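You operate a simulated robot arm through the tools that you are given. There is no shell and no other tool. Be economical: measure what you need, move in short steps, check, and stop when the job is done.

The job below is to be done with a simulated two-armed robot. You get a single attempt, and the scene is never put back.

Task
Close the conveyor up and jog the purple tray to the stop.
Fine: move the brush to the table with two mats and shut the end cover before the key goes on.

Only the result counts: the job must be done as asked and must still hold three seconds after the hand-in. Knocking over, shifting, dropping, spilling or breaking anything else fails it. A push-on lid holds only when it is set on centred and level and pressed home; a screw cap is set on level and turned clockwise until tight.

Robot
Two 7-joint arms with two-finger parallel grippers on one trunk, on a base that drives. Base frame: it is fixed to the floor where the robot stands at the start and does not move with it; the origin is under the middle of the robot, x ahead of it, y to its left, z up. Readings come in m, degrees, newtons and seconds.
The left shoulder is at the start at [0.05, 0.165, 1.23], the right one opposite. With the tool pointing down near the work surface each hand reaches from about 0.1 to 0.68 m from the robot's upright axis, wherever it stands, measured 20 degrees to its own side. Places, roughly: top of the table with two mats [-0.8, -1.4, 0.8]; end cover [0.7, -0.8, 0.8]; red key switch [0.3, 0.3, 0.6]; conveyor run switch [0.3, 0, 0.6]; conveyor speed knob [0.3, 0.2, 0.6]; white pointer knob [1.3, 0.2, 0.8]. Payload 3.91 kg a hand.
The TCP of each hand is the grasp point between the finger pads, 0.03 m short of the fingertips. In the tool frame z runs along the fingers and y along their closing line. Largest opening 0.11 m; finger width 0.02, thickness 0.01; the body of the gripper, 0.048 by 0.112 m, starts 0.055 m behind the TCP.
Orientation is told as [roll, pitch, yaw] about the base's x, y, z axes, in that order, counted from this pose: with the fingers straight down and closing along the base's y, the tool's x points along the base's -x, its y along +y and its z along -z.

Tools
- The arms move only by the tool move_arm. It takes "left_steps", "right_steps" or both (then of equal length, played together; a hand with none holds still); each is a list that holds one entry, the list of rows, each a list of 6 numbers: the shift along the tool's x, y, z in units of 500 mm (1.0 is 500 mm), then the turn, a rotation vector about the tool's x, y, z in units of 90 degrees (1.0 is 90 degrees). In form: [[[dx, dy, dz, wx, wy, wz], ...]]. A call has 1 to 12 rows; each row is the pose to reach, as a shift and turn from the pose commanded when the call began, along the tool's axes at that moment. "left_gripper" and "right_gripper" are, for a hand that has rows, the opening, from 0 (shut) to 1 (fully open), set as the call begins (left out, the last holds). A call with a number of a shift or a turn outside -1 to 1 is refused whole. A row lasts 0.2 s, in which the tool goes at most 0.05 m and 8.6 degrees; a call with a longer step from one row to the next is refused whole, and so is a gripper value outside its range. Where a pose cannot be reached the arm comes as near as it can. A force on the tool above 40 N (or 10 N above the force at the start of the call, whichever is more), or a blocked arm, ends the call early, and 0.2 s more pass. Each finger travels about 0.045 m/s and halts on what it meets, pressing with about 44 N; the grip force reading is that of the motor and also rises with nothing between the fingers. The clock runs only during rows and for 0.2 s after the last one: add rows that repeat a pose to give the fingers time. It gives the time, the measured TCP pose, the force on the tool (base axes), the opening and the grip force at its end, in the units of the frame above (readings bear some noise).
- Cameras (640 x 400 px; columns grow to the right, rows downward): "scene" is now at [0.0967, -0.0045, 1.3768]; the picture's right is [-0.20, -0.98, 0.00], its down [-0.81, 0.16, -0.57] and it looks along [0.55, -0.11, -0.82] (base axes); focal length 217 px, centre (320, 200). "left" rides on the left gripper at [0.073, -0.017, -0.103] in its tool frame; the picture's right is [0.23, 0.97, 0.00], its down [-0.76, 0.18, -0.62] and it looks along [-0.61, 0.14, 0.78] (tool axes); focal length 222 px, centre (320, 200). "right" rides on the right gripper at [0.072, 0.017, -0.103] in its tool frame; the picture's right is [-0.23, 0.97, 0.00], its down [-0.76, -0.18, -0.62] and it looks along [-0.61, -0.14, 0.78] (tool axes); focal length 222 px, centre (320, 200).
- capture(camera): a new picture of that camera. The clock stands still meanwhile.
- slide_trunk(by): slides the trunk up (or, below 0, down) by that many m; the arms and the scene camera ride with it, the base frame stays. It gives what a move gives, with no picture.
- roll_base(legs): drives the robot by 1 to 6 legs, each [ahead, left, turn to the left] in m, m and degrees, along the robot's own axes; the way and the turn of a leg run together, so that a leg with both is an arc; at most 1.5 m and 180 degrees a leg. The arms and the cameras ride along, it lands a little off, and it stops where it bumps. It gives what a move gives.
- turn_head(pan, tilt): turns the head with the scene camera to pan (to the left, within 80 degrees either way) and tilt (down, from -29 to 69), counted from straight ahead of the robot. It gives what a move gives.
- pixel_to_xyz(camera, pixels): for up to 12 pixels [column, row] of the newest picture of that camera ("zoom" is the newest enlarged one), the place [x, y, z] in the base frame of the surface seen there, good to about 0.002 m, but the place of the scene camera against the robot may be out by one fixed shift of up to 0.012 m in any direction. The clock stands still meanwhile.
- enlarge(camera, box): a new picture of the part [left, top, right, bottom] of that camera's present view, enlarged. The clock stands still meanwhile.
- close_job(): hands the job in; it is judged then, once.

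Work in short steps. Measure before you move; look again where a grasp or a placing could have gone wrong, and mend it. You have 80 turns and 58 pictures in all, those below and enlarged ones among them. Open the grippers and draw the arms clear of the work before you hand the job in, unless the task says otherwise; then end with one line.

The tools are called after ">>>" as name(argument=value, ...) on one line, values as JSON. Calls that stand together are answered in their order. move_arm: Moves the arms, as the interface text tells. Its arguments: {"type":"object","properties":{"left_steps":{"type":"array","items":{"type":"array","items":{"type":"array","items":{"type":"number"}}}},"left_gripper":{"type":"number"},"right_steps":{"type":"array","items":{"type":"array","items":{"type":"array","items":{"type":"number"}}}},"right_gripper":{"type":"number"}},"required":[]} The other tools are called the same way: slide_trunk (by) slides the trunk up or down; roll_base (legs) drives the base; turn_head (pan, tilt) turns the head that bears the scene camera; capture (camera) takes a picture; pixel_to_xyz (camera, pixels) gives the place of the surface under pixels of a picture; enlarge (camera, box) takes an enlarged picture of a part of a camera's view; close_job () hands the job in.

At the start:

```text
t: 0.0
left_ee_pos: [0.4895, 0.029, 1.127]
left_orientation: [0.1, -0.1, 0.2]
left_wrist_force: [-0.8, 1.1, -0.1]
left_opening: 0.1098
left_grasp_force: 0.1
right_ee_pos: [0.2984, -0.3517, 1.1218]
right_orientation: [0.0, 0.0, -0.1]
right_wrist_force: [-0.3, 0.5, 0.9]
right_opening: 0.1101
right_grasp_force: 0.1
trunk travel left (down, up): [-0.45, 0.053]
robot x, y, heading: [0.0003, -0.0016, 0.0]
head pan, tilt: [-11.5, 55.6]
```

scene: 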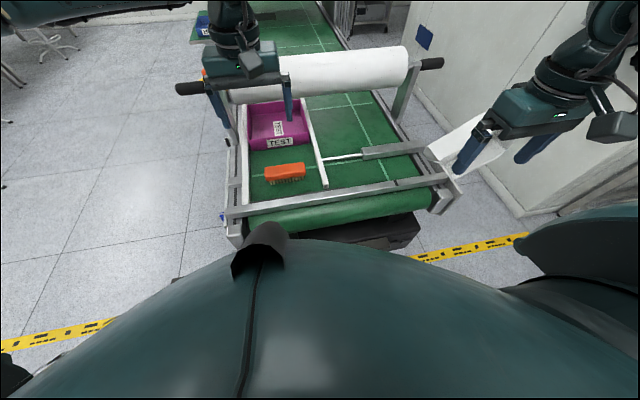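
right: 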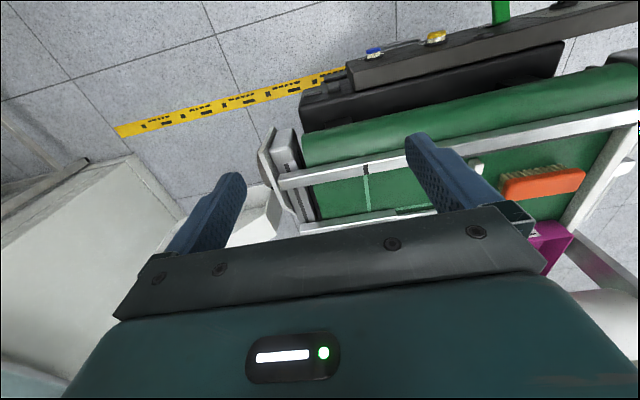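
left: 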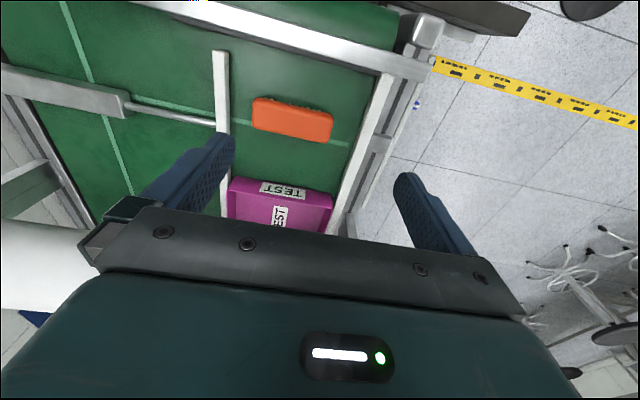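

The scene shows the conveyor with the purple tray at (278,125) and orange brush at (285,172). I'll measure these, and then look around for the table, the cover and the controls.

>>> pixel_to_xyz(camera="scene", pixels=[[285, 168], [265, 172], [305, 168], [278, 140], [250, 150], [305, 145], [325, 185], [312, 110], [240, 212], [440, 180], [345, 157], [480, 140]])

>>> turn_head(pan=-60, tilt=30)

>>> capture(camera="scene")

```text
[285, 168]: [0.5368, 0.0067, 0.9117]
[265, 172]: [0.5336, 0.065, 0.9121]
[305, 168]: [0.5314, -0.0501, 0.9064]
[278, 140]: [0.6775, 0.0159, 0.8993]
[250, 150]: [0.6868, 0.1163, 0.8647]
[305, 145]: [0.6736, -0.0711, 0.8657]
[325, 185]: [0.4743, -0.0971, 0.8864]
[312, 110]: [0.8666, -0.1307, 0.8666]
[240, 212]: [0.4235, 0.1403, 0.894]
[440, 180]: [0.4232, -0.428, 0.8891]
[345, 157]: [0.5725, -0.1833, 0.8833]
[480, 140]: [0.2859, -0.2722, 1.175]
```

```text
t: 1.2
left_ee_pos: [0.4899, 0.0299, 1.1277]
left_orientation: [0.0, 0.0, 0.1]
left_wrist_force: [-0.1, -0.2, -0.2]
left_opening: 0.11
left_grasp_force: 0.1
right_ee_pos: [0.2982, -0.3533, 1.1227]
right_orientation: [-0.1, 0.1, 0.0]
right_wrist_force: [0.5, 1.1, 0.5]
right_opening: 0.1099
right_grasp_force: 0.0
trunk travel left (down, up): [-0.45, 0.053]
robot x, y, heading: [-0.0008, -0.002, -0.1]
head pan, tilt: [-60.0, 30.0]
```

```text
54 pictures are left
```

scene: 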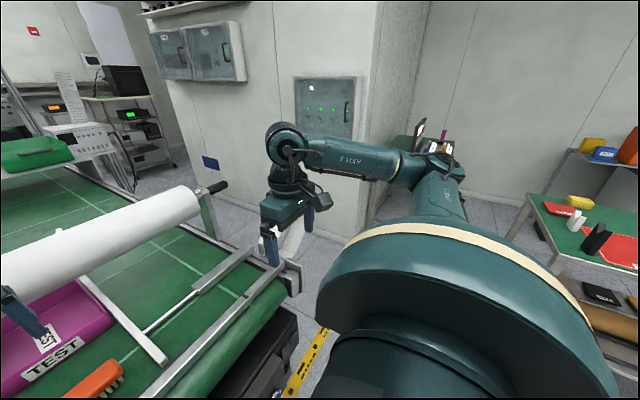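

The table with the mats is at the right (600,230) and the cover seems hidden behind the right gripper (290,240). I'll zoom in on the controls through the right camera and on the area around the cover.

>>> enlarge(camera="right", box=[240, 0, 640, 250])

>>> enlarge(camera="scene", box=[180, 140, 420, 290])

>>> pixel_to_xyz(camera="zoom", pixels=[[300, 260], [320, 220], [290, 330], [260, 340], [340, 240], [300, 300]])

>>> pixel_to_xyz(camera="right", pixels=[[375, 50], [437, 37], [500, 12], [560, 5], [450, 50], [285, 150], [250, 220]])

```text
1.60 times, centred on (440, 125) of right
```

zoom: 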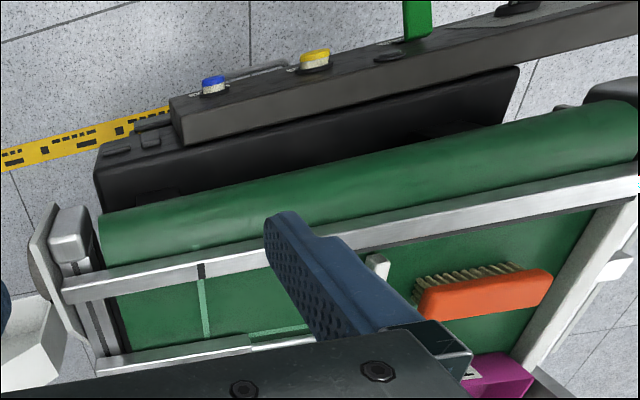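

```text
2.67 times, centred on (300, 215) of scene
```

zoom: 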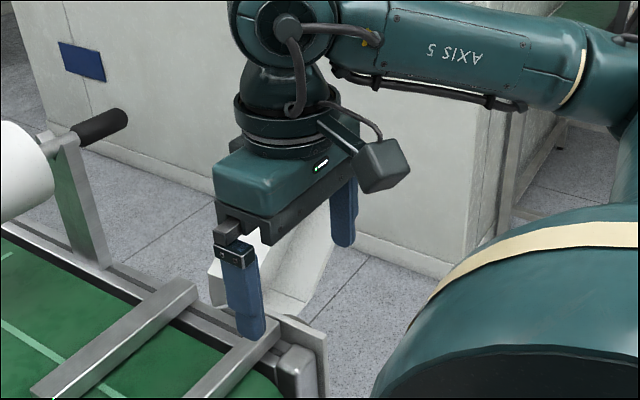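

```text
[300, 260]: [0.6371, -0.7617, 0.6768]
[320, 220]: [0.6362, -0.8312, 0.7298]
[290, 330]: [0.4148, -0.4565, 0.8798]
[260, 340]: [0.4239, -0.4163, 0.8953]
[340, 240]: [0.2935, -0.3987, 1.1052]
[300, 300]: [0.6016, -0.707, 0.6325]
```

```text
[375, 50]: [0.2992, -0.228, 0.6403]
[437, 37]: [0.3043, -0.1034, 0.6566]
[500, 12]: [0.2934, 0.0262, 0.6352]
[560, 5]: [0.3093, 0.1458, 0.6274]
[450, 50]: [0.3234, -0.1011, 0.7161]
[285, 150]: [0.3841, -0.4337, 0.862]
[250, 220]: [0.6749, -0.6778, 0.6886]
```

The panel is at x≈0.3, z≈0.63 with blue and yellow buttons and a green lever, and the tilted cover is at about (0.64,-0.8,0.7). I'll get the brush's place from the left camera at (292,120).

>>> pixel_to_xyz(camera="left", pixels=[[255, 107], [330, 122], [252, 124], [330, 140], [292, 112], [292, 128], [220, 60], [222, 115], [280, 190], [345, 170], [375, 110], [225, 210]])

>>> enlarge(camera="left", box=[180, 0, 440, 240])

>>> enlarge(camera="scene", box=[480, 120, 640, 340])

>>> pixel_to_xyz(camera="scene", pixels=[[560, 210], [625, 245], [530, 197], [555, 250], [597, 240], [578, 215], [625, 278], [570, 230], [620, 215]])

```text
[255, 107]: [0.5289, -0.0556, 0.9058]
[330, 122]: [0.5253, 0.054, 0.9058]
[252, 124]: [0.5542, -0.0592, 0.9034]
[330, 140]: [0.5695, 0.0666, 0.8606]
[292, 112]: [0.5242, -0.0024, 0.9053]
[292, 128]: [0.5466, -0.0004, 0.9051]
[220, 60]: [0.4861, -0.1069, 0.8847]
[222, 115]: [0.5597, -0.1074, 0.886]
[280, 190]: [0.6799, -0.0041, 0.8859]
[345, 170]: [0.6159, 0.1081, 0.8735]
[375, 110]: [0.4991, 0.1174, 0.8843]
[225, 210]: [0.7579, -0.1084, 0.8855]
```

```text
1.67 times, centred on (310, 120) of left
```

zoom: 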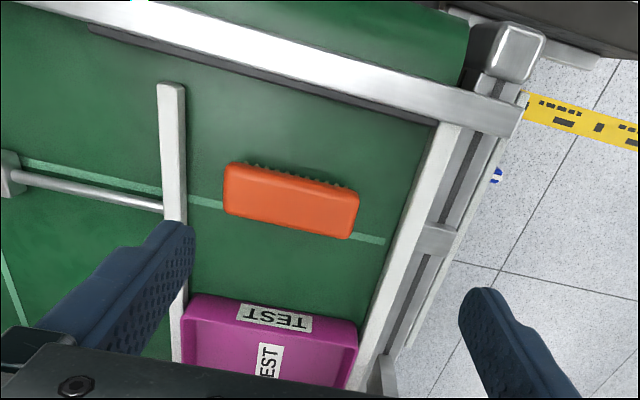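

```text
1.82 times, centred on (560, 230) of scene
```

zoom: 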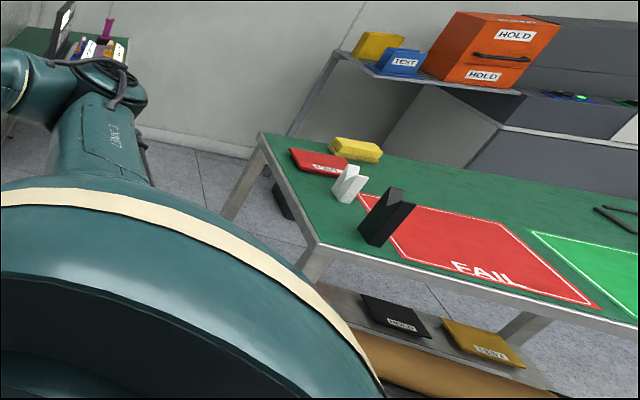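

```text
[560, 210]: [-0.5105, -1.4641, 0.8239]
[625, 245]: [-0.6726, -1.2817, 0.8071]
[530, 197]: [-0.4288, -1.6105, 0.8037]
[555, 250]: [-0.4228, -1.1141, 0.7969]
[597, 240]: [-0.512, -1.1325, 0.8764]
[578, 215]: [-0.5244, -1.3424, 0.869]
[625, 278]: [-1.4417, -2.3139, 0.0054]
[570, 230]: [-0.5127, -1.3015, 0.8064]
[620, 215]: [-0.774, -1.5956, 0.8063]
```

The brush centre is at about (0.537,-0.001), long along y, with its top at 0.905 and the belt at 0.86. I'll swing the left hand over it with a 90° turn and stay at z≈1.0 for now.

>>> move_arm(left_steps=[[[-0.009, -0.006, 0.023, 0, 0, 0.09], [-0.018, -0.011, 0.046, 0, 0, 0.18], [-0.027, -0.017, 0.069, 0, 0, 0.27], [-0.036, -0.022, 0.092, 0, 0, 0.36], [-0.045, -0.028, 0.115, 0, 0, 0.45], [-0.054, -0.033, 0.138, 0, 0, 0.54], [-0.063, -0.039, 0.161, 0, 0, 0.63], [-0.072, -0.044, 0.184, 0, 0, 0.72], [-0.08, -0.05, 0.207, 0, 0, 0.81], [-0.088, -0.055, 0.23, 0, 0, 0.9], [-0.095, -0.06, 0.25, 0, 0, 0.98], [-0.095, -0.06, 0.25, 0, 0, 0.98]]], left_gripper=0.65)

>>> capture(camera="left")

```text
t: 3.8
left_ee_pos: [0.5083, 0.0015, 1.0442]
left_orientation: [14.8, -7.9, -70.8]
left_wrist_force: [-0.1, -0.1, 0.1]
left_opening: 0.0714
left_grasp_force: 0.0
left hand out of reach, approached as far as the arm can: row 7, 8, 9, 10, 11, 12
right_ee_pos: [0.2952, -0.3526, 1.1225]
right_orientation: [0.1, -0.3, 0.0]
right_wrist_force: [0.1, -0.6, -0.3]
right_opening: 0.1102
right_grasp_force: 0.1
trunk travel left (down, up): [-0.45, 0.053]
robot x, y, heading: [0.0005, -0.002, -0.3]
head pan, tilt: [-60.0, 30.0]
```

```text
49 pictures are left
```

left: 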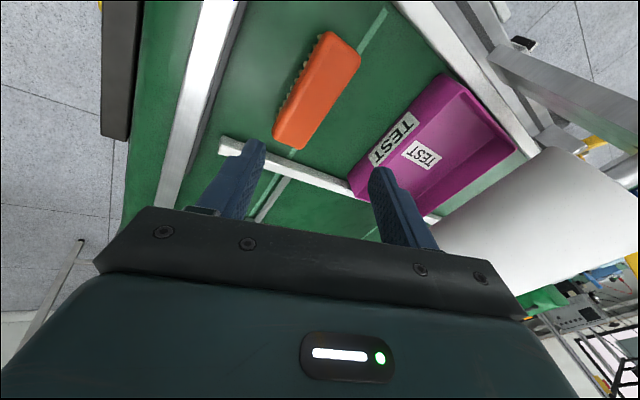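

Turning that way runs out of reach, so I'll turn back to see which pose counts as commanded, raising slightly.

>>> move_arm(left_steps=[[[0, 0, -0.02, 0, 0, -0.09], [0, 0, -0.04, 0, 0, -0.18], [0, 0, -0.06, 0, 0, -0.27], [0, 0, -0.08, 0, 0, -0.36], [0, 0, -0.1, 0, 0, -0.45], [0, 0, -0.12, 0, 0, -0.54], [0, 0, -0.12, 0, 0, -0.63], [0, 0, -0.12, 0, 0, -0.72], [0, 0, -0.12, 0, 0, -0.81], [0, 0, -0.12, 0, 0, -0.9], [0, 0, -0.12, 0, 0, -0.98]]])

```text
t: 6.2
left_ee_pos: [0.4947, 0.0046, 1.0952]
left_orientation: [-7.8, -14.8, 19.6]
left_wrist_force: [0.1, 0.6, -0.3]
left_opening: 0.0713
left_grasp_force: 0.0
right_ee_pos: [0.2976, -0.3521, 1.1204]
right_orientation: [0.0, 0.0, 0.0]
right_wrist_force: [0.0, -0.2, 0.5]
right_opening: 0.1102
right_grasp_force: 0.1
trunk travel left (down, up): [-0.45, 0.053]
robot x, y, heading: [-0.002, 0.0005, -0.0]
head pan, tilt: [-60.0, 30.0]
```

The commanded pose follows the one reached, so I'll now level the hand and turn it the other way, to yaw +90.

>>> move_arm(left_steps=[[[0, 0, 0, -0.0195, 0.01, -0.0876], [0, 0, 0, -0.039, 0.02, -0.175], [0, 0, 0, -0.0587, 0.03, -0.263], [0, 0, 0, -0.078, 0.04, -0.35], [0, 0, 0, -0.098, 0.05, -0.438], [0, 0, 0, -0.117, 0.06, -0.525], [0, 0, 0, -0.137, 0.07, -0.613], [0, 0, 0, -0.156, 0.08, -0.7], [0, 0, 0, -0.176, 0.09, -0.788], [0, 0, 0, -0.176, 0.09, -0.788]]])

```text
t: 8.4
left_ee_pos: [0.4942, 0.0043, 1.0963]
left_orientation: [0.1, -0.1, 90.0]
left_wrist_force: [-0.2, 0.3, 0.6]
left_opening: 0.0713
left_grasp_force: 0.0
right_ee_pos: [0.2982, -0.3528, 1.1213]
right_orientation: [0.0, 0.0, 0.0]
right_wrist_force: [0.0, 0.4, -0.1]
right_opening: 0.1099
right_grasp_force: 0.1
trunk travel left (down, up): [-0.45, 0.053]
robot x, y, heading: [-0.0009, -0.0008, -0.1]
head pan, tilt: [-60.0, 30.0]
```

It's level at yaw 90. I'll move over the brush and down to z≈1.0, then look.

>>> move_arm(left_steps=[[[0.005, -0.043, 0.05, 0, 0, 0], [0.01, -0.086, 0.1, 0, 0, 0], [0.01, -0.086, 0.15, 0, 0, 0], [0.01, -0.086, 0.19, 0, 0, 0], [0.01, -0.086, 0.19, 0, 0, 0]]])

>>> capture(camera="left")

```text
t: 9.6
left_ee_pos: [0.5396, -0.001, 1.0021]
left_orientation: [0.0, 0.0, 89.9]
left_wrist_force: [0.2, 0.0, -0.4]
left_opening: 0.0715
left_grasp_force: 0.1
right_ee_pos: [0.2989, -0.3523, 1.1213]
right_orientation: [0.0, 0.0, 0.0]
right_wrist_force: [-0.5, -0.2, 0.4]
right_opening: 0.1101
right_grasp_force: 0.1
trunk travel left (down, up): [-0.45, 0.053]
robot x, y, heading: [-0.0017, -0.0007, -0.1]
head pan, tilt: [-60.0, 30.0]
```

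```text
48 pictures are left
```

left: 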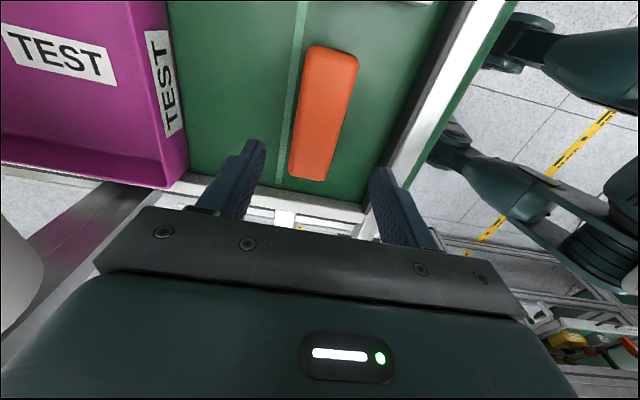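

The brush (322,110) lies between the fingers. I'll descend to z≈0.895 and close.

>>> pixel_to_xyz(camera="left", pixels=[[310, 60], [355, 65], [290, 170], [330, 178], [322, 110]])

>>> move_arm(left_steps=[[[0, 0.006, 0.05, 0, 0, 0], [0, 0.006, 0.1, 0, 0, 0], [0, 0.006, 0.15, 0, 0, 0], [0, 0.006, 0.19, 0, 0, 0], [0, 0.006, 0.212, 0, 0, 0]]])

```text
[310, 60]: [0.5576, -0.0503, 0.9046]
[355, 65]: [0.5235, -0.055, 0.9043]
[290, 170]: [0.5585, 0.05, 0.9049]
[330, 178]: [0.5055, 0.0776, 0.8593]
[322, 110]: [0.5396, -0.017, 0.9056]
```

```text
t: 10.8
left_ee_pos: [0.5335, -0.0016, 0.8946]
left_orientation: [-0.1, 0.0, 89.8]
left_wrist_force: [0.0, -0.4, -1.2]
left_opening: 0.0717
left_grasp_force: 0.2
right_ee_pos: [0.2977, -0.352, 1.1202]
right_orientation: [0.0, 0.0, -0.1]
right_wrist_force: [0.4, -0.2, -0.6]
right_opening: 0.1102
right_grasp_force: 0.0
trunk travel left (down, up): [-0.45, 0.053]
robot x, y, heading: [-0.002, -0.0002, -0.0]
head pan, tilt: [-60.0, 30.0]
```

The brush centre is at x≈0.540, so I'll recentre, close the fingers and lift.

>>> move_arm(left_steps=[[[0, -0.013, 0, 0, 0, 0], [0, -0.013, 0, 0, 0, 0]]])

>>> move_arm(left_steps=[[[0, 0, 0, 0, 0, 0], [0, 0, 0, 0, 0, 0], [0, 0, 0, 0, 0, 0], [0, 0, 0, 0, 0, 0], [0, 0, 0, 0, 0, 0]]], left_gripper=0)

>>> move_arm(left_steps=[[[0, 0, -0.05, 0, 0, 0], [0, 0, -0.12, 0, 0, 0], [0, 0, -0.2, 0, 0, 0], [0, 0, -0.28, 0, 0, 0], [0, 0, -0.36, 0, 0, 0], [0, 0, -0.36, 0, 0, 0]]])

>>> capture(camera="left")

```text
t: 11.4
left_ee_pos: [0.542, -0.0006, 0.8956]
left_orientation: [-0.2, 0.0, 89.7]
left_wrist_force: [-0.2, 0.6, 0.1]
left_opening: 0.0716
left_grasp_force: 0.1
right_ee_pos: [0.2974, -0.3525, 1.1214]
right_orientation: [-0.1, 0.0, 0.0]
right_wrist_force: [-0.7, -0.1, -1.0]
right_opening: 0.11
right_grasp_force: 0.0
trunk travel left (down, up): [-0.45, 0.053]
robot x, y, heading: [0.0024, 0.0015, -0.2]
head pan, tilt: [-60.0, 30.0]
```

```text
t: 12.6
left_ee_pos: [0.5408, -0.0007, 0.8952]
left_orientation: [-0.2, 0.0, 89.8]
left_wrist_force: [-1.0, -0.9, 0.3]
left_opening: 0.0431
left_grasp_force: 43.6
right_ee_pos: [0.2988, -0.3522, 1.1204]
right_orientation: [0.0, 0.0, 0.0]
right_wrist_force: [-0.2, -0.1, 0.0]
right_opening: 0.11
right_grasp_force: 0.0
trunk travel left (down, up): [-0.45, 0.053]
robot x, y, heading: [-0.0007, 0.0007, 0.0]
head pan, tilt: [-60.0, 30.0]
```

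```text
t: 14.0
left_ee_pos: [0.5377, -0.0008, 1.0766]
left_orientation: [0.0, 0.0, 89.8]
left_wrist_force: [0.0, 0.4, -0.5]
left_opening: 0.0432
left_grasp_force: 44.1
right_ee_pos: [0.2985, -0.3529, 1.1201]
right_orientation: [0.0, 0.0, 0.0]
right_wrist_force: [-0.3, 0.7, -0.5]
right_opening: 0.1098
right_grasp_force: 0.0
trunk travel left (down, up): [-0.45, 0.053]
robot x, y, heading: [-0.0009, -0.003, 0.1]
head pan, tilt: [-60.0, 30.0]
```

```text
47 pictures are left
```

left: 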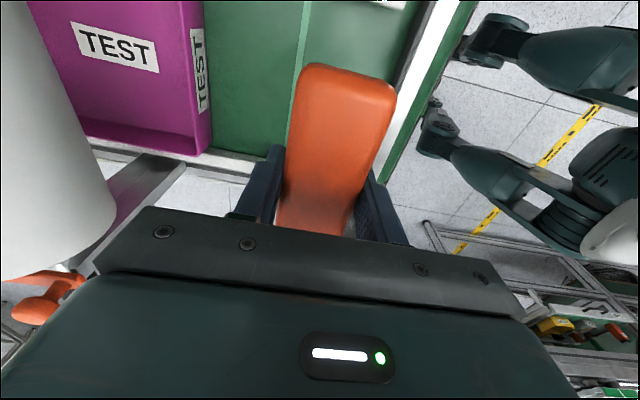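

The brush is held (opening 0.043). I'll back away from the conveyor, turn to face the table and look.

>>> roll_base(legs=[[-0.55, 0, 0], [0, 0, -90]])

>>> turn_head(pan=0, tilt=35)

>>> capture(camera="scene")

```text
t: 20.9
left_ee_pos: [-0.5417, -0.5395, 1.0755]
left_orientation: [-0.1, 0.0, -0.7]
left_wrist_force: [-0.3, -0.6, -1.0]
left_opening: 0.0434
left_grasp_force: 43.9
right_ee_pos: [-0.8911, -0.2949, 1.1205]
right_orientation: [0.1, 0.0, -90.5]
right_wrist_force: [0.7, 0.7, -0.8]
right_opening: 0.1098
right_grasp_force: 0.1
trunk travel left (down, up): [-0.45, 0.053]
robot x, y, heading: [-0.5361, 0.0017, -90.7]
head pan, tilt: [-60.0, 30.0]
```

```text
t: 22.2
left_ee_pos: [-0.5407, -0.5389, 1.0755]
left_orientation: [-0.1, -0.1, -0.7]
left_wrist_force: [-0.2, 0.1, -1.8]
left_opening: 0.0434
left_grasp_force: 44.4
right_ee_pos: [-0.8913, -0.2945, 1.1204]
right_orientation: [0.0, 0.0, -90.6]
right_wrist_force: [0.3, 0.1, 0.0]
right_opening: 0.11
right_grasp_force: 0.2
trunk travel left (down, up): [-0.45, 0.053]
robot x, y, heading: [-0.534, -0.0046, -90.7]
head pan, tilt: [0.0, 35.0]
```

```text
46 pictures are left
```

scene: 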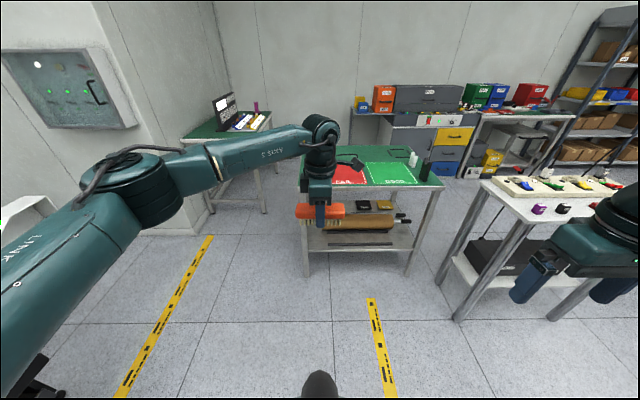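

The table is straight ahead, with another bench at right. I'll measure the clearances and mats.

>>> pixel_to_xyz(camera="scene", pixels=[[440, 185], [304, 190], [485, 180], [570, 222], [390, 172], [350, 172], [425, 172], [412, 160], [455, 315], [385, 150], [430, 183], [345, 183]])

>>> enlarge(camera="scene", box=[290, 130, 460, 236])

```text
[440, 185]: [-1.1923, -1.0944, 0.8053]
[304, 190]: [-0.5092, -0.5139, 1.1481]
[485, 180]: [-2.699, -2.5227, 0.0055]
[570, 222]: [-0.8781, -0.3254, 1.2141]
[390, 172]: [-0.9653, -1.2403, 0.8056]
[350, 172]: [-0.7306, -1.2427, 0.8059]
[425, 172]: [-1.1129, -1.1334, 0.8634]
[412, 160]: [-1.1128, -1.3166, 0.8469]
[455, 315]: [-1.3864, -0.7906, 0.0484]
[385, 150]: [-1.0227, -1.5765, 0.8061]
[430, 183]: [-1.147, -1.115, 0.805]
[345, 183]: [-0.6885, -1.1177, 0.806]
```

```text
3.76 times, centred on (375, 183) of scene
```

zoom: 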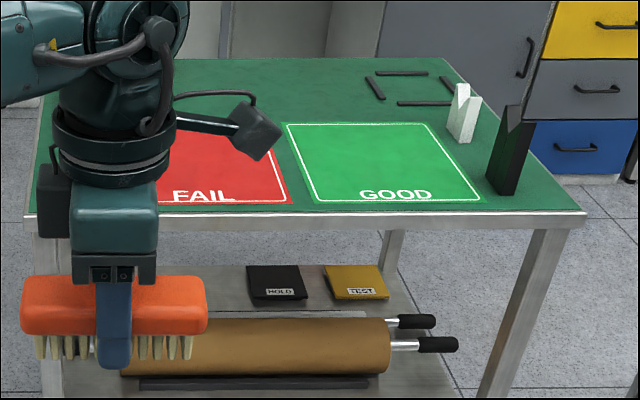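

The GOOD mat's centre is at about (-0.96,-1.24) and empty, and the table is at z≈0.806. I'll drive so the hand comes over its left half.

>>> roll_base(legs=[[0, -0.37, 0.7], [0.7, 0, 0]])

>>> turn_head(pan=0, tilt=55)

>>> capture(camera="scene")

>>> capture(camera="left")

```text
t: 28.0
left_ee_pos: [-0.9068, -1.2315, 1.0751]
left_orientation: [0.0, -0.1, 0.1]
left_wrist_force: [0.3, -0.5, -1.5]
left_opening: 0.0434
left_grasp_force: 43.4
right_ee_pos: [-1.2585, -0.9926, 1.1207]
right_orientation: [0.0, -0.1, -89.8]
right_wrist_force: [-0.1, 0.2, -0.1]
right_opening: 0.11
right_grasp_force: 0.0
trunk travel left (down, up): [-0.45, 0.053]
robot x, y, heading: [-0.9089, -0.6887, -90.1]
head pan, tilt: [0.0, 35.0]
```

```text
t: 28.8
left_ee_pos: [-0.9066, -1.2308, 1.0745]
left_orientation: [-0.1, -0.1, 0.1]
left_wrist_force: [0.0, -0.4, -0.1]
left_opening: 0.0435
left_grasp_force: 43.8
right_ee_pos: [-1.2584, -0.9926, 1.1213]
right_orientation: [0.0, 0.0, -89.8]
right_wrist_force: [-0.5, -0.5, 1.1]
right_opening: 0.1099
right_grasp_force: 0.0
trunk travel left (down, up): [-0.45, 0.053]
robot x, y, heading: [-0.9071, -0.6901, -89.5]
head pan, tilt: [0.0, 55.0]
```

```text
44 pictures are left
```

scene: 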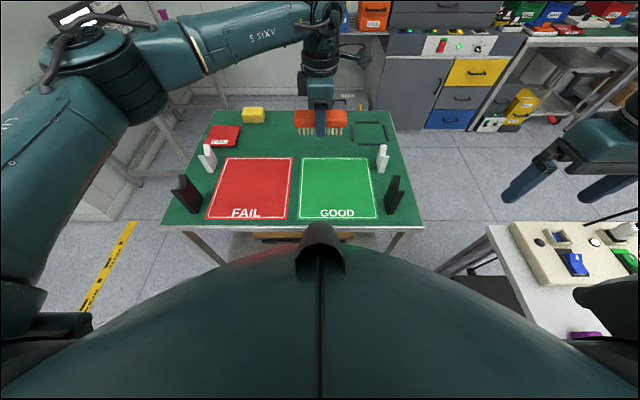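

```text
43 pictures are left
```

left: 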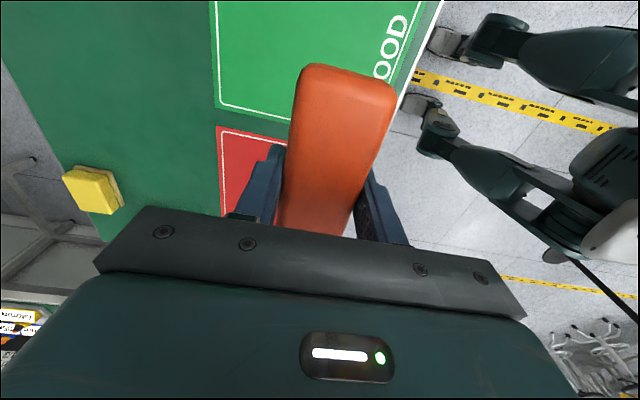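

The hand is over the GOOD mat. I'll check the mat's height with the left camera, then descend most of the way.

>>> pixel_to_xyz(camera="left", pixels=[[260, 50], [240, 80], [150, 100], [250, 160]])

>>> move_arm(left_steps=[[[0.02, 0, 0.07, 0, 0, 0], [0.05, 0, 0.14, 0, 0, 0], [0.05, 0, 0.21, 0, 0, 0], [0.05, 0, 0.28, 0, 0, 0], [0.05, 0, 0.35, 0, 0, 0], [0.05, 0, 0.4, 0, 0, 0], [0.05, 0, 0.43, 0, 0, 0], [0.05, 0, 0.44, 0, 0, 0], [0.05, 0, 0.44, 0, 0, 0]]])

```text
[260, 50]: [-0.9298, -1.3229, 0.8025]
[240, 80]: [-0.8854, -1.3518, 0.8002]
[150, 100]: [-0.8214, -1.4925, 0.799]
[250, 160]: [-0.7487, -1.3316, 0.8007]
```

```text
t: 30.8
left_ee_pos: [-0.931, -1.2318, 0.8542]
left_orientation: [-0.1, 0.1, 0.1]
left_wrist_force: [-0.6, 0.5, -0.4]
left_opening: 0.0431
left_grasp_force: 44.2
right_ee_pos: [-1.2582, -0.9921, 1.1211]
right_orientation: [-0.1, 0.0, -89.8]
right_wrist_force: [-0.1, -0.4, 0.1]
right_opening: 0.11
right_grasp_force: 0.0
trunk travel left (down, up): [-0.45, 0.053]
robot x, y, heading: [-0.9053, -0.6942, -89.7]
head pan, tilt: [0.0, 55.0]
```

The mat is at z≈0.801, so release should be at TCP z≈0.838. I'll lower in small steps.

>>> move_arm(left_steps=[[[0, 0, 0.01, 0, 0, 0], [0, 0, 0.02, 0, 0, 0], [0, 0, 0.028, 0, 0, 0], [0, 0, 0.033, 0, 0, 0], [0, 0, 0.033, 0, 0, 0]]])

```text
t: 32.0
left_ee_pos: [-0.932, -1.231, 0.8373]
left_orientation: [-0.1, -0.1, 0.1]
left_wrist_force: [0.7, -0.6, -1.3]
left_opening: 0.0432
left_grasp_force: 43.5
right_ee_pos: [-1.2583, -0.9914, 1.121]
right_orientation: [0.0, 0.0, -89.8]
right_wrist_force: [-0.9, -0.9, -0.5]
right_opening: 0.1099
right_grasp_force: 0.0
trunk travel left (down, up): [-0.45, 0.053]
robot x, y, heading: [-0.9047, -0.6909, -89.7]
head pan, tilt: [0.0, 55.0]
```

No contact yet, so I'll creep down a few more mm.

>>> move_arm(left_steps=[[[0, 0, 0.002, 0, 0, 0], [0, 0, 0.004, 0, 0, 0], [0, 0, 0.004, 0, 0, 0]]])

```text
t: 32.8
left_ee_pos: [-0.9313, -1.2306, 0.8361]
left_orientation: [-0.1, 0.0, 0.1]
left_wrist_force: [1.1, -0.3, -1.0]
left_opening: 0.0436
left_grasp_force: 43.9
right_ee_pos: [-1.2586, -0.9924, 1.1215]
right_orientation: [0.0, 0.0, -89.8]
right_wrist_force: [-0.1, -0.9, -0.1]
right_opening: 0.1101
right_grasp_force: 0.0
trunk travel left (down, up): [-0.45, 0.053]
robot x, y, heading: [-0.9091, -0.6927, -89.9]
head pan, tilt: [0.0, 55.0]
```

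Within a couple of mm of the surface now. One more mm, then release and lift.

>>> move_arm(left_steps=[[[0, 0, 0.002, 0, 0, 0], [0, 0, 0.003, 0, 0, 0], [0, 0, 0.003, 0, 0, 0]]])

>>> move_arm(left_steps=[[[0, 0, 0, 0, 0, 0], [0, 0, 0, 0, 0, 0], [0, 0, 0, 0, 0, 0], [0, 0, 0, 0, 0, 0]]], left_gripper=0.7)

>>> move_arm(left_steps=[[[0, 0, -0.03, 0, 0, 0], [0, 0, -0.1, 0, 0, 0], [0, 0, -0.2, 0, 0, 0], [0, 0, -0.3, 0, 0, 0], [0, 0, -0.4, 0, 0, 0], [0, 0, -0.48, 0, 0, 0]]])

>>> capture(camera="left")

```text
t: 33.6
left_ee_pos: [-0.9316, -1.2312, 0.8346]
left_orientation: [-0.1, -0.1, 0.1]
left_wrist_force: [1.5, 1.0, 7.7]
left_opening: 0.043
left_grasp_force: 43.6
right_ee_pos: [-1.2584, -0.9908, 1.121]
right_orientation: [0.0, -0.1, -89.9]
right_wrist_force: [0.5, -0.3, -0.1]
right_opening: 0.11
right_grasp_force: 0.0
trunk travel left (down, up): [-0.45, 0.053]
robot x, y, heading: [-0.9081, -0.6917, -89.6]
head pan, tilt: [0.0, 55.0]
```

```text
t: 34.6
left_ee_pos: [-0.9307, -1.2306, 0.8345]
left_orientation: [-0.1, 0.0, 0.1]
left_wrist_force: [-0.6, -1.2, 0.3]
left_opening: 0.077
left_grasp_force: 0.0
right_ee_pos: [-1.2582, -0.9921, 1.1213]
right_orientation: [0.0, 0.0, -89.8]
right_wrist_force: [-0.4, 1.0, 0.2]
right_opening: 0.1099
right_grasp_force: 0.0
trunk travel left (down, up): [-0.45, 0.053]
robot x, y, heading: [-0.9041, -0.6925, -89.9]
head pan, tilt: [0.0, 55.0]
```

```text
t: 36.0
left_ee_pos: [-0.9313, -1.2298, 1.0758]
left_orientation: [0.0, 0.1, 0.0]
left_wrist_force: [0.0, 0.5, -0.4]
left_opening: 0.0772
left_grasp_force: 0.0
right_ee_pos: [-1.2585, -0.9908, 1.1204]
right_orientation: [-0.1, 0.0, -89.8]
right_wrist_force: [-0.9, 0.0, 0.0]
right_opening: 0.1099
right_grasp_force: 0.1
trunk travel left (down, up): [-0.45, 0.053]
robot x, y, heading: [-0.9094, -0.6935, -89.9]
head pan, tilt: [0.0, 55.0]
```

```text
42 pictures are left
```

left: 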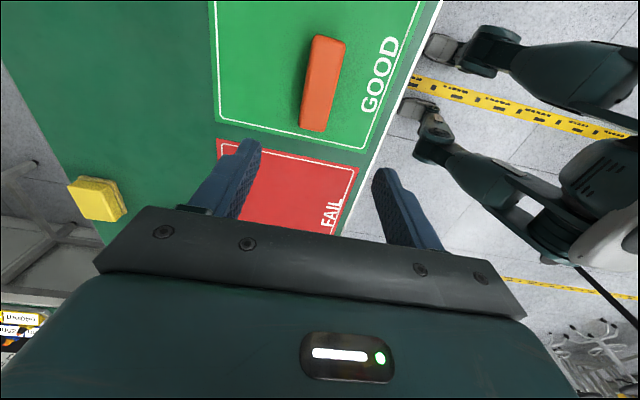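

The brush stands on the GOOD mat. I'll drive back to where I can see the conveyor's end, the panel and the cover.

>>> roll_base(legs=[[-0.6, 0, 0], [0, 0, 75], [0.3, 0, 0]])

>>> turn_head(pan=-5, tilt=25)

>>> capture(camera="scene")

```text
t: 44.4
left_ee_pos: [-0.1036, -0.3206, 1.0736]
left_orientation: [0.0, 0.0, 74.9]
left_wrist_force: [-0.2, -0.1, -0.7]
left_opening: 0.0771
left_grasp_force: 0.1
right_ee_pos: [-0.4192, -0.5766, 1.1194]
right_orientation: [0.0, 0.0, -14.9]
right_wrist_force: [-0.5, 0.4, -0.1]
right_opening: 0.1099
right_grasp_force: 0.1
trunk travel left (down, up): [-0.45, 0.053]
robot x, y, heading: [-0.6173, -0.1557, -14.8]
head pan, tilt: [0.0, 55.0]
```

```text
t: 45.3
left_ee_pos: [-0.1038, -0.319, 1.074]
left_orientation: [0.0, 0.0, 74.9]
left_wrist_force: [-0.3, 1.1, 0.3]
left_opening: 0.0769
left_grasp_force: 0.1
right_ee_pos: [-0.4198, -0.5763, 1.1201]
right_orientation: [0.0, 0.1, -14.9]
right_wrist_force: [-0.1, 0.7, -0.4]
right_opening: 0.1098
right_grasp_force: 0.1
trunk travel left (down, up): [-0.45, 0.053]
robot x, y, heading: [-0.6167, -0.1599, -14.9]
head pan, tilt: [-5.0, 25.0]
```

```text
41 pictures are left
```

scene: 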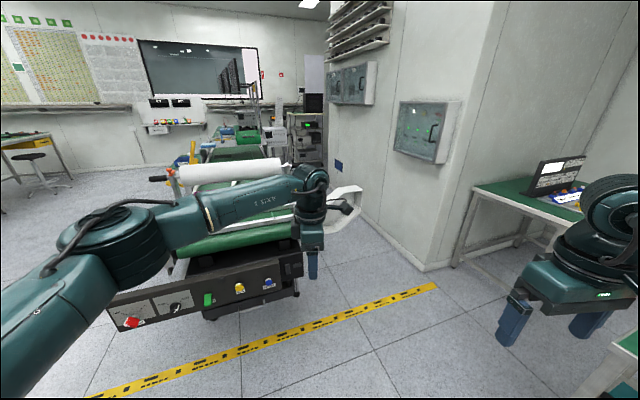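

The panel is visible with the key at (130,322), the knob (175,307), the run switch (210,300), yellow (240,288) and blue (268,283). I'll zoom in on it and on the white cover at (345,205).

>>> enlarge(camera="scene", box=[95, 240, 315, 350])

>>> pixel_to_xyz(camera="scene", pixels=[[131, 322], [175, 307], [208, 300], [240, 288], [268, 283], [114, 310], [298, 265], [345, 195], [360, 215], [335, 225], [310, 235]])

>>> enlarge(camera="scene", box=[270, 150, 390, 260])

```text
2.91 times, centred on (205, 295) of scene
```

zoom: 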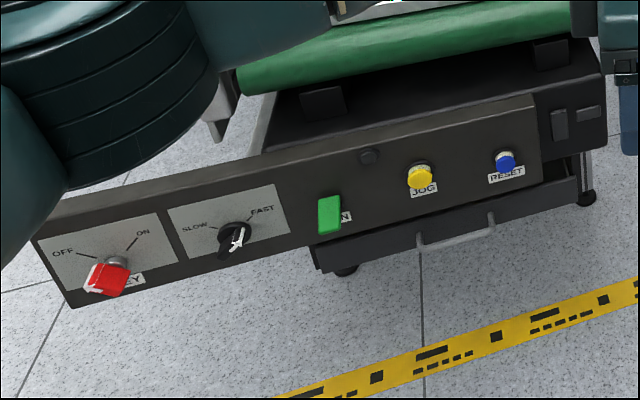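

```text
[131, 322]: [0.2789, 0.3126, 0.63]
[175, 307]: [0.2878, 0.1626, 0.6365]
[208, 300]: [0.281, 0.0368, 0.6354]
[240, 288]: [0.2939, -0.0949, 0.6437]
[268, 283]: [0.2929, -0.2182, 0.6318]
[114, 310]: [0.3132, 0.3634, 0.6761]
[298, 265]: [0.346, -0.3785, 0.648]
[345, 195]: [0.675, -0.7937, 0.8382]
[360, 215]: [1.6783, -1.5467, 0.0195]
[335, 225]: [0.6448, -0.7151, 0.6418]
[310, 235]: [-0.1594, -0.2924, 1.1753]
```

```text
3.64 times, centred on (330, 205) of scene
```

zoom: 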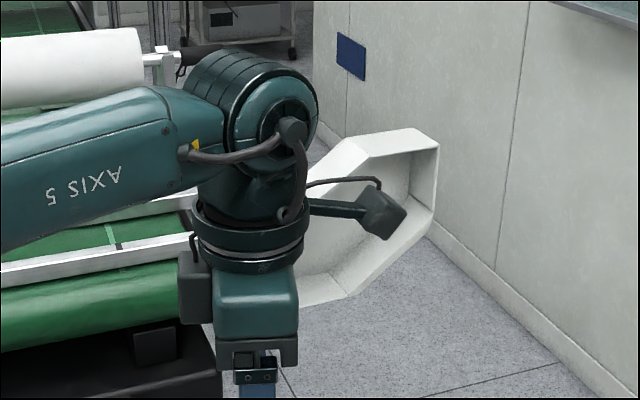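

The cover is an open shell standing beyond the conveyor's right side. I'll drive over to look at it straight on.

>>> roll_base(legs=[[0.43, -0.39, 0]])

>>> turn_head(pan=15, tilt=30)

>>> capture(camera="scene")

```text
t: 48.6
left_ee_pos: [0.2115, -0.812, 1.073]
left_orientation: [-0.1, 0.0, 74.5]
left_wrist_force: [0.7, 0.0, 0.5]
left_opening: 0.0768
left_grasp_force: 0.0
right_ee_pos: [-0.1061, -1.0641, 1.1213]
right_orientation: [0.0, 0.0, -15.4]
right_wrist_force: [0.4, -0.6, -0.2]
right_opening: 0.11
right_grasp_force: 0.1
trunk travel left (down, up): [-0.45, 0.053]
robot x, y, heading: [-0.3011, -0.6454, -15.6]
head pan, tilt: [-5.0, 25.0]
```

```text
t: 49.5
left_ee_pos: [0.2123, -0.8113, 1.0741]
left_orientation: [-0.1, 0.0, 74.4]
left_wrist_force: [0.4, -0.3, 0.5]
left_opening: 0.077
left_grasp_force: 0.0
right_ee_pos: [-0.1064, -1.0652, 1.1208]
right_orientation: [0.0, 0.0, -15.5]
right_wrist_force: [0.1, -0.3, -0.7]
right_opening: 0.1098
right_grasp_force: 0.0
trunk travel left (down, up): [-0.45, 0.053]
robot x, y, heading: [-0.2996, -0.646, -15.4]
head pan, tilt: [15.0, 30.0]
```

```text
38 pictures are left
```

scene: 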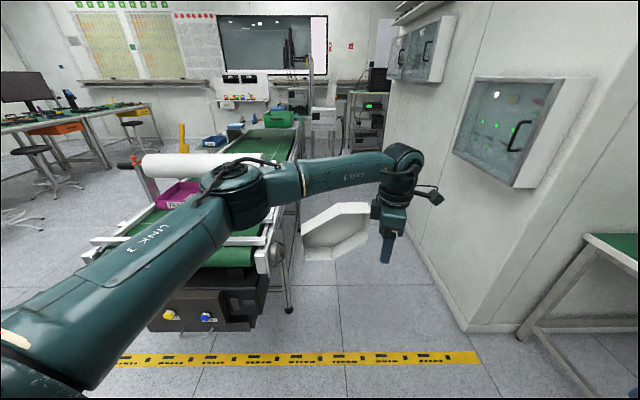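

>>> enlarge(camera="scene", box=[220, 180, 420, 300])

>>> pixel_to_xyz(camera="scene", pixels=[[304, 235], [304, 222], [335, 206], [365, 206], [366, 238], [338, 258], [310, 260], [335, 230], [278, 250], [262, 260], [300, 215], [365, 222]])

```text
3.20 times, centred on (320, 240) of scene
```

zoom: 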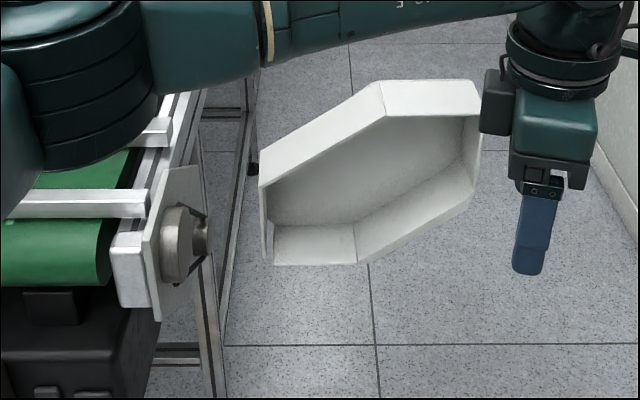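

```text
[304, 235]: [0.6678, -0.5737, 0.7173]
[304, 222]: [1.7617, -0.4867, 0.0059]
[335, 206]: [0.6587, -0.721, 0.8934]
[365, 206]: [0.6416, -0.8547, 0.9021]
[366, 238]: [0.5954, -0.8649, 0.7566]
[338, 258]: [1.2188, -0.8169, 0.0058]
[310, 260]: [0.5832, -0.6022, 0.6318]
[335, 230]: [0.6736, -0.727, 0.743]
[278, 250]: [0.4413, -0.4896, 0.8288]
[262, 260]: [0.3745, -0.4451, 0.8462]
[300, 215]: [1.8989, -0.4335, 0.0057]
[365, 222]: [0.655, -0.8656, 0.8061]
```

The cover is a shell spanning y≈-0.57..-0.87 at x≈0.6–0.7 with its open side facing me, and the uncovered pulley is at (0.44,-0.49). To see how it's hinged I'll turn the left hand camera forward.

>>> move_arm(left_steps=[[[0, 0, 0, 0, 0, 0.09], [0, 0, 0, 0, 0, 0.18], [0, 0, 0, 0, 0, 0.27], [0, 0, 0, 0, 0, 0.36], [0, 0, 0, 0, 0, 0.45], [0, 0, 0, 0, 0, 0.54], [0, 0, 0, 0, 0, 0.63], [0, 0, 0, 0, 0, 0.72], [0, 0, 0, 0, 0, 0.81], [0, 0, 0, 0, 0, 0.9], [0, 0, 0, 0, 0, 0.99]]], left_gripper=0)

>>> capture(camera="left")

```text
t: 51.9
left_ee_pos: [0.2103, -0.8117, 1.0747]
left_orientation: [-0.1, -0.1, -14.8]
left_wrist_force: [0.0, -0.2, -0.2]
left_opening: 0.0001
left_grasp_force: 37.7
right_ee_pos: [-0.1066, -1.0638, 1.1212]
right_orientation: [-0.1, -0.1, -15.4]
right_wrist_force: [-0.3, 0.4, -0.2]
right_opening: 0.1102
right_grasp_force: 0.0
trunk travel left (down, up): [-0.45, 0.053]
robot x, y, heading: [-0.3044, -0.6458, -15.4]
head pan, tilt: [15.0, 30.0]
```

```text
36 pictures are left
```

left: 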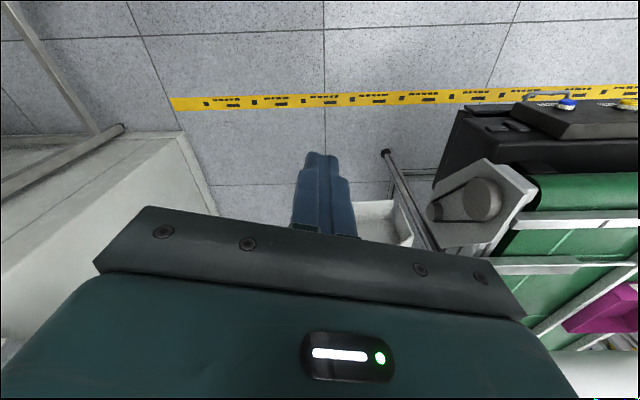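

The hexagonal back plate with two pulleys at (470,205) is where the cover must close. I'll measure the plate and the cover's outline.

>>> pixel_to_xyz(camera="left", pixels=[[487, 164], [532, 192], [497, 238], [440, 225], [460, 180], [482, 200], [436, 212], [370, 205], [398, 203], [410, 240], [388, 155]])

>>> enlarge(camera="left", box=[330, 130, 570, 280])

```text
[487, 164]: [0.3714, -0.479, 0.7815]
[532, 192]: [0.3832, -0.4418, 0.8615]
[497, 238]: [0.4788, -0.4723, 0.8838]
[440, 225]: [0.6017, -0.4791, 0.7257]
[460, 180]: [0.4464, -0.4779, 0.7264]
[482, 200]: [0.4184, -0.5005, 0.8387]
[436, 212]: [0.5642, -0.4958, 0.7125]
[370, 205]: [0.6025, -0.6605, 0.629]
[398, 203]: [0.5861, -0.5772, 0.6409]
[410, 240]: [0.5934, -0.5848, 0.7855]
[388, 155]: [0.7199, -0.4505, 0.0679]
```

```text
2.67 times, centred on (450, 205) of left
```

zoom: 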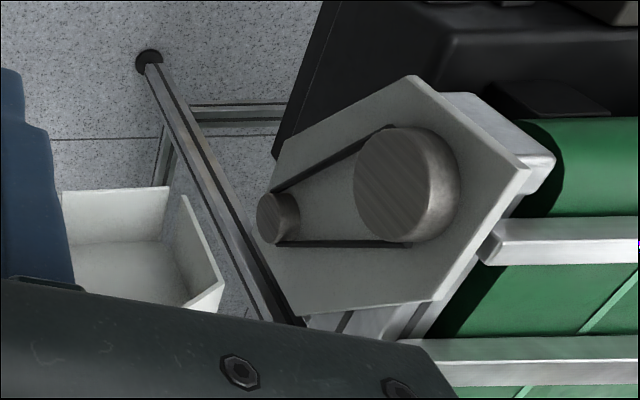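

The plate sits at y≈-0.475, x 0.37–0.62. The open cover, pivoting near (0.66,-0.55), must swing its far end from -y to -x. I'll measure the wall and the cover's back to see the room for the hand.

>>> pixel_to_xyz(camera="scene", pixels=[[465, 328], [420, 255], [520, 330], [445, 200], [400, 270], [355, 215], [350, 205], [368, 203], [480, 150], [370, 215]])

>>> turn_head(pan=-5, tilt=40)

>>> capture(camera="scene")

```text
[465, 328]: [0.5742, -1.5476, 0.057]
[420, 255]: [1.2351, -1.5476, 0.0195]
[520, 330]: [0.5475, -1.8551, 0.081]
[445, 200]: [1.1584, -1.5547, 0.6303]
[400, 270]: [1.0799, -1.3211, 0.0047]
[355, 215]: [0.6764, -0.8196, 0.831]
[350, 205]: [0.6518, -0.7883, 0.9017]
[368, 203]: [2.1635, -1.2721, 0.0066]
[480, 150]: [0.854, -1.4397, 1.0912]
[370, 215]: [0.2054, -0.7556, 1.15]
```

```text
t: 52.7
left_ee_pos: [0.2111, -0.8117, 1.074]
left_orientation: [0.1, -0.1, -14.6]
left_wrist_force: [-0.1, 0.6, -0.2]
left_opening: 0.0001
left_grasp_force: 37.3
right_ee_pos: [-0.1057, -1.0647, 1.1217]
right_orientation: [0.0, 0.0, -15.5]
right_wrist_force: [0.3, -0.4, 0.1]
right_opening: 0.1097
right_grasp_force: 0.1
trunk travel left (down, up): [-0.45, 0.053]
robot x, y, heading: [-0.2987, -0.6442, -15.3]
head pan, tilt: [-5.0, 40.0]
```

```text
34 pictures are left
```

scene: 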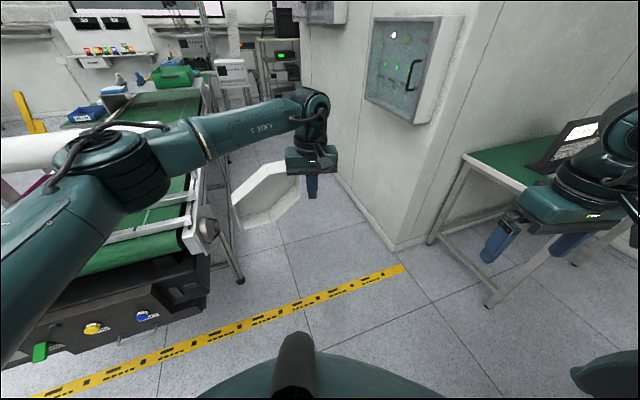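

The wall is at y=-1.55, so there's room to stand near (0.15,-1.05). I'll tuck the right hand in and check the laptop table's leg (490,300).

>>> pixel_to_xyz(camera="scene", pixels=[[490, 302], [465, 158], [432, 240], [545, 188], [500, 290]])

>>> move_arm(right_steps=[[[0.05, 0.05, -0.02, 0, 0, 0], [0.1, 0.1, -0.04, 0, 0, 0], [0.15, 0.15, -0.06, 0, 0, 0], [0.2, 0.2, -0.06, 0, 0, 0], [0.2, 0.2, -0.06, 0, 0, 0]]], right_gripper=0)

```text
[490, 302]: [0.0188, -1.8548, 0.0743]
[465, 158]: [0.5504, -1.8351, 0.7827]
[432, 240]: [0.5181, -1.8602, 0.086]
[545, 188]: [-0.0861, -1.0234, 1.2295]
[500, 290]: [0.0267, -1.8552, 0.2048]
```

```text
t: 53.9
left_ee_pos: [0.2113, -0.8114, 1.0734]
left_orientation: [0.0, -0.1, -14.5]
left_wrist_force: [0.3, -0.4, 0.2]
left_opening: 0.0
left_grasp_force: 37.3
right_ee_pos: [-0.1485, -0.9548, 1.1767]
right_orientation: [-0.1, 0.0, -15.3]
right_wrist_force: [-0.3, -0.3, -0.7]
right_opening: 0.0033
right_grasp_force: 0.1
right hand out of reach, approached as far as the arm can: row 3, 4, 5
trunk travel left (down, up): [-0.45, 0.053]
robot x, y, heading: [-0.299, -0.6494, -15.5]
head pan, tilt: [-5.0, 40.0]
```

The space is free, so I'll drive to about (0.15,-1.05), heading 0, and look at the cover.

>>> roll_base(legs=[[0.54, -0.27, 0], [0, 0, 15.4]])

>>> turn_head(pan=30, tilt=45)

>>> capture(camera="scene")

>>> capture(camera="left")

```text
t: 58.2
left_ee_pos: [0.6854, -1.0814, 1.0735]
left_orientation: [0.1, -0.2, 0.2]
left_wrist_force: [-0.9, 0.3, -0.6]
left_opening: 0.0001
left_grasp_force: 37.4
right_ee_pos: [0.3759, -1.3095, 1.1783]
right_orientation: [0.1, 0.0, -0.5]
right_wrist_force: [0.5, 0.6, 0.9]
right_opening: 0.0
right_grasp_force: 38.0
trunk travel left (down, up): [-0.45, 0.053]
robot x, y, heading: [0.1495, -1.0507, -0.6]
head pan, tilt: [-5.0, 40.0]
```

```text
t: 59.2
left_ee_pos: [0.6855, -1.0807, 1.0741]
left_orientation: [0.0, -0.1, 0.3]
left_wrist_force: [0.2, 0.1, -0.8]
left_opening: 0.0
left_grasp_force: 37.6
right_ee_pos: [0.3745, -1.3107, 1.1777]
right_orientation: [0.0, 0.0, -0.5]
right_wrist_force: [-0.1, 0.5, -0.7]
right_opening: 0.0
right_grasp_force: 38.0
trunk travel left (down, up): [-0.45, 0.053]
robot x, y, heading: [0.1514, -1.0511, -0.6]
head pan, tilt: [30.0, 45.0]
```

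```text
33 pictures are left
```

scene: 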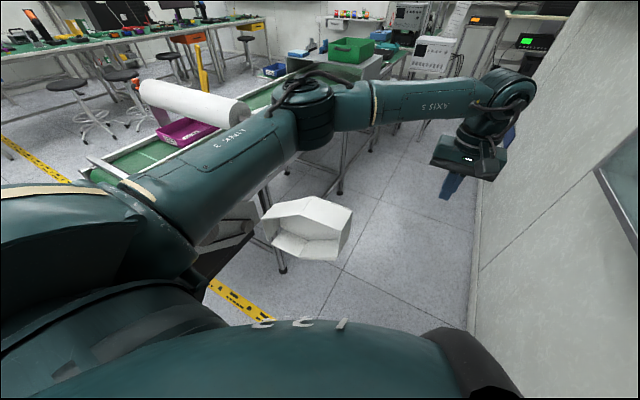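

```text
32 pictures are left
```

left: 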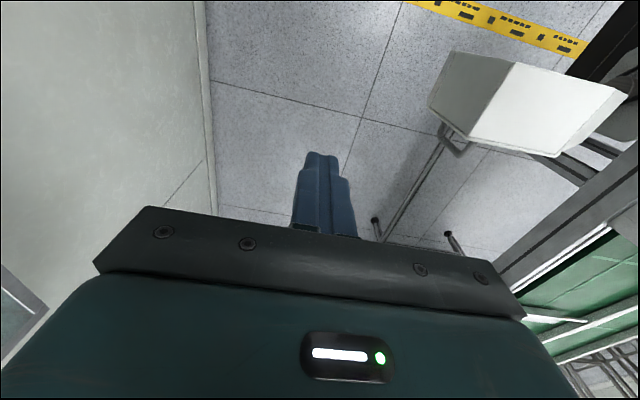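

There seems to be a handle on the cover's back at (455,140) in the left picture. I'll zoom in and measure it.

>>> enlarge(camera="left", box=[400, 30, 640, 180])

>>> pixel_to_xyz(camera="left", pixels=[[440, 128], [453, 147], [468, 148], [452, 55], [430, 103], [515, 65], [470, 130], [625, 97], [550, 155], [580, 160], [470, 80]])

>>> enlarge(camera="scene", box=[200, 180, 380, 290])

```text
2.67 times, centred on (520, 105) of left
```

zoom: 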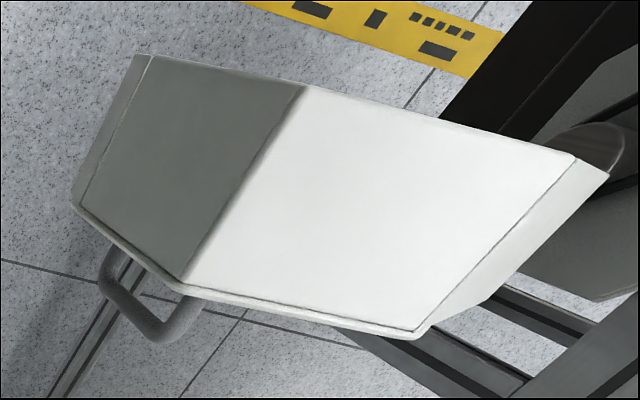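

```text
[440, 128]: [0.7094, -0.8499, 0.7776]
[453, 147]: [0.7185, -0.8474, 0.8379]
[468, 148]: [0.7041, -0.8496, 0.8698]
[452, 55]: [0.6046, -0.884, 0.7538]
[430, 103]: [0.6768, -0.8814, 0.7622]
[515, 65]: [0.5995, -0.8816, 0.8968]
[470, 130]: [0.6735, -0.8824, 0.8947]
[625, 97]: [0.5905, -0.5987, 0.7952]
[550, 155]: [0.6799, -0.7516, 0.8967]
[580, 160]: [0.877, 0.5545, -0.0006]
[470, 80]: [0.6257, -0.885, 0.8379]
```

```text
3.56 times, centred on (290, 235) of scene
```

zoom: 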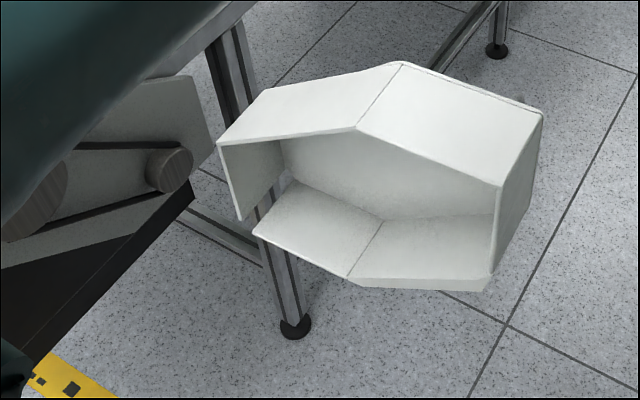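

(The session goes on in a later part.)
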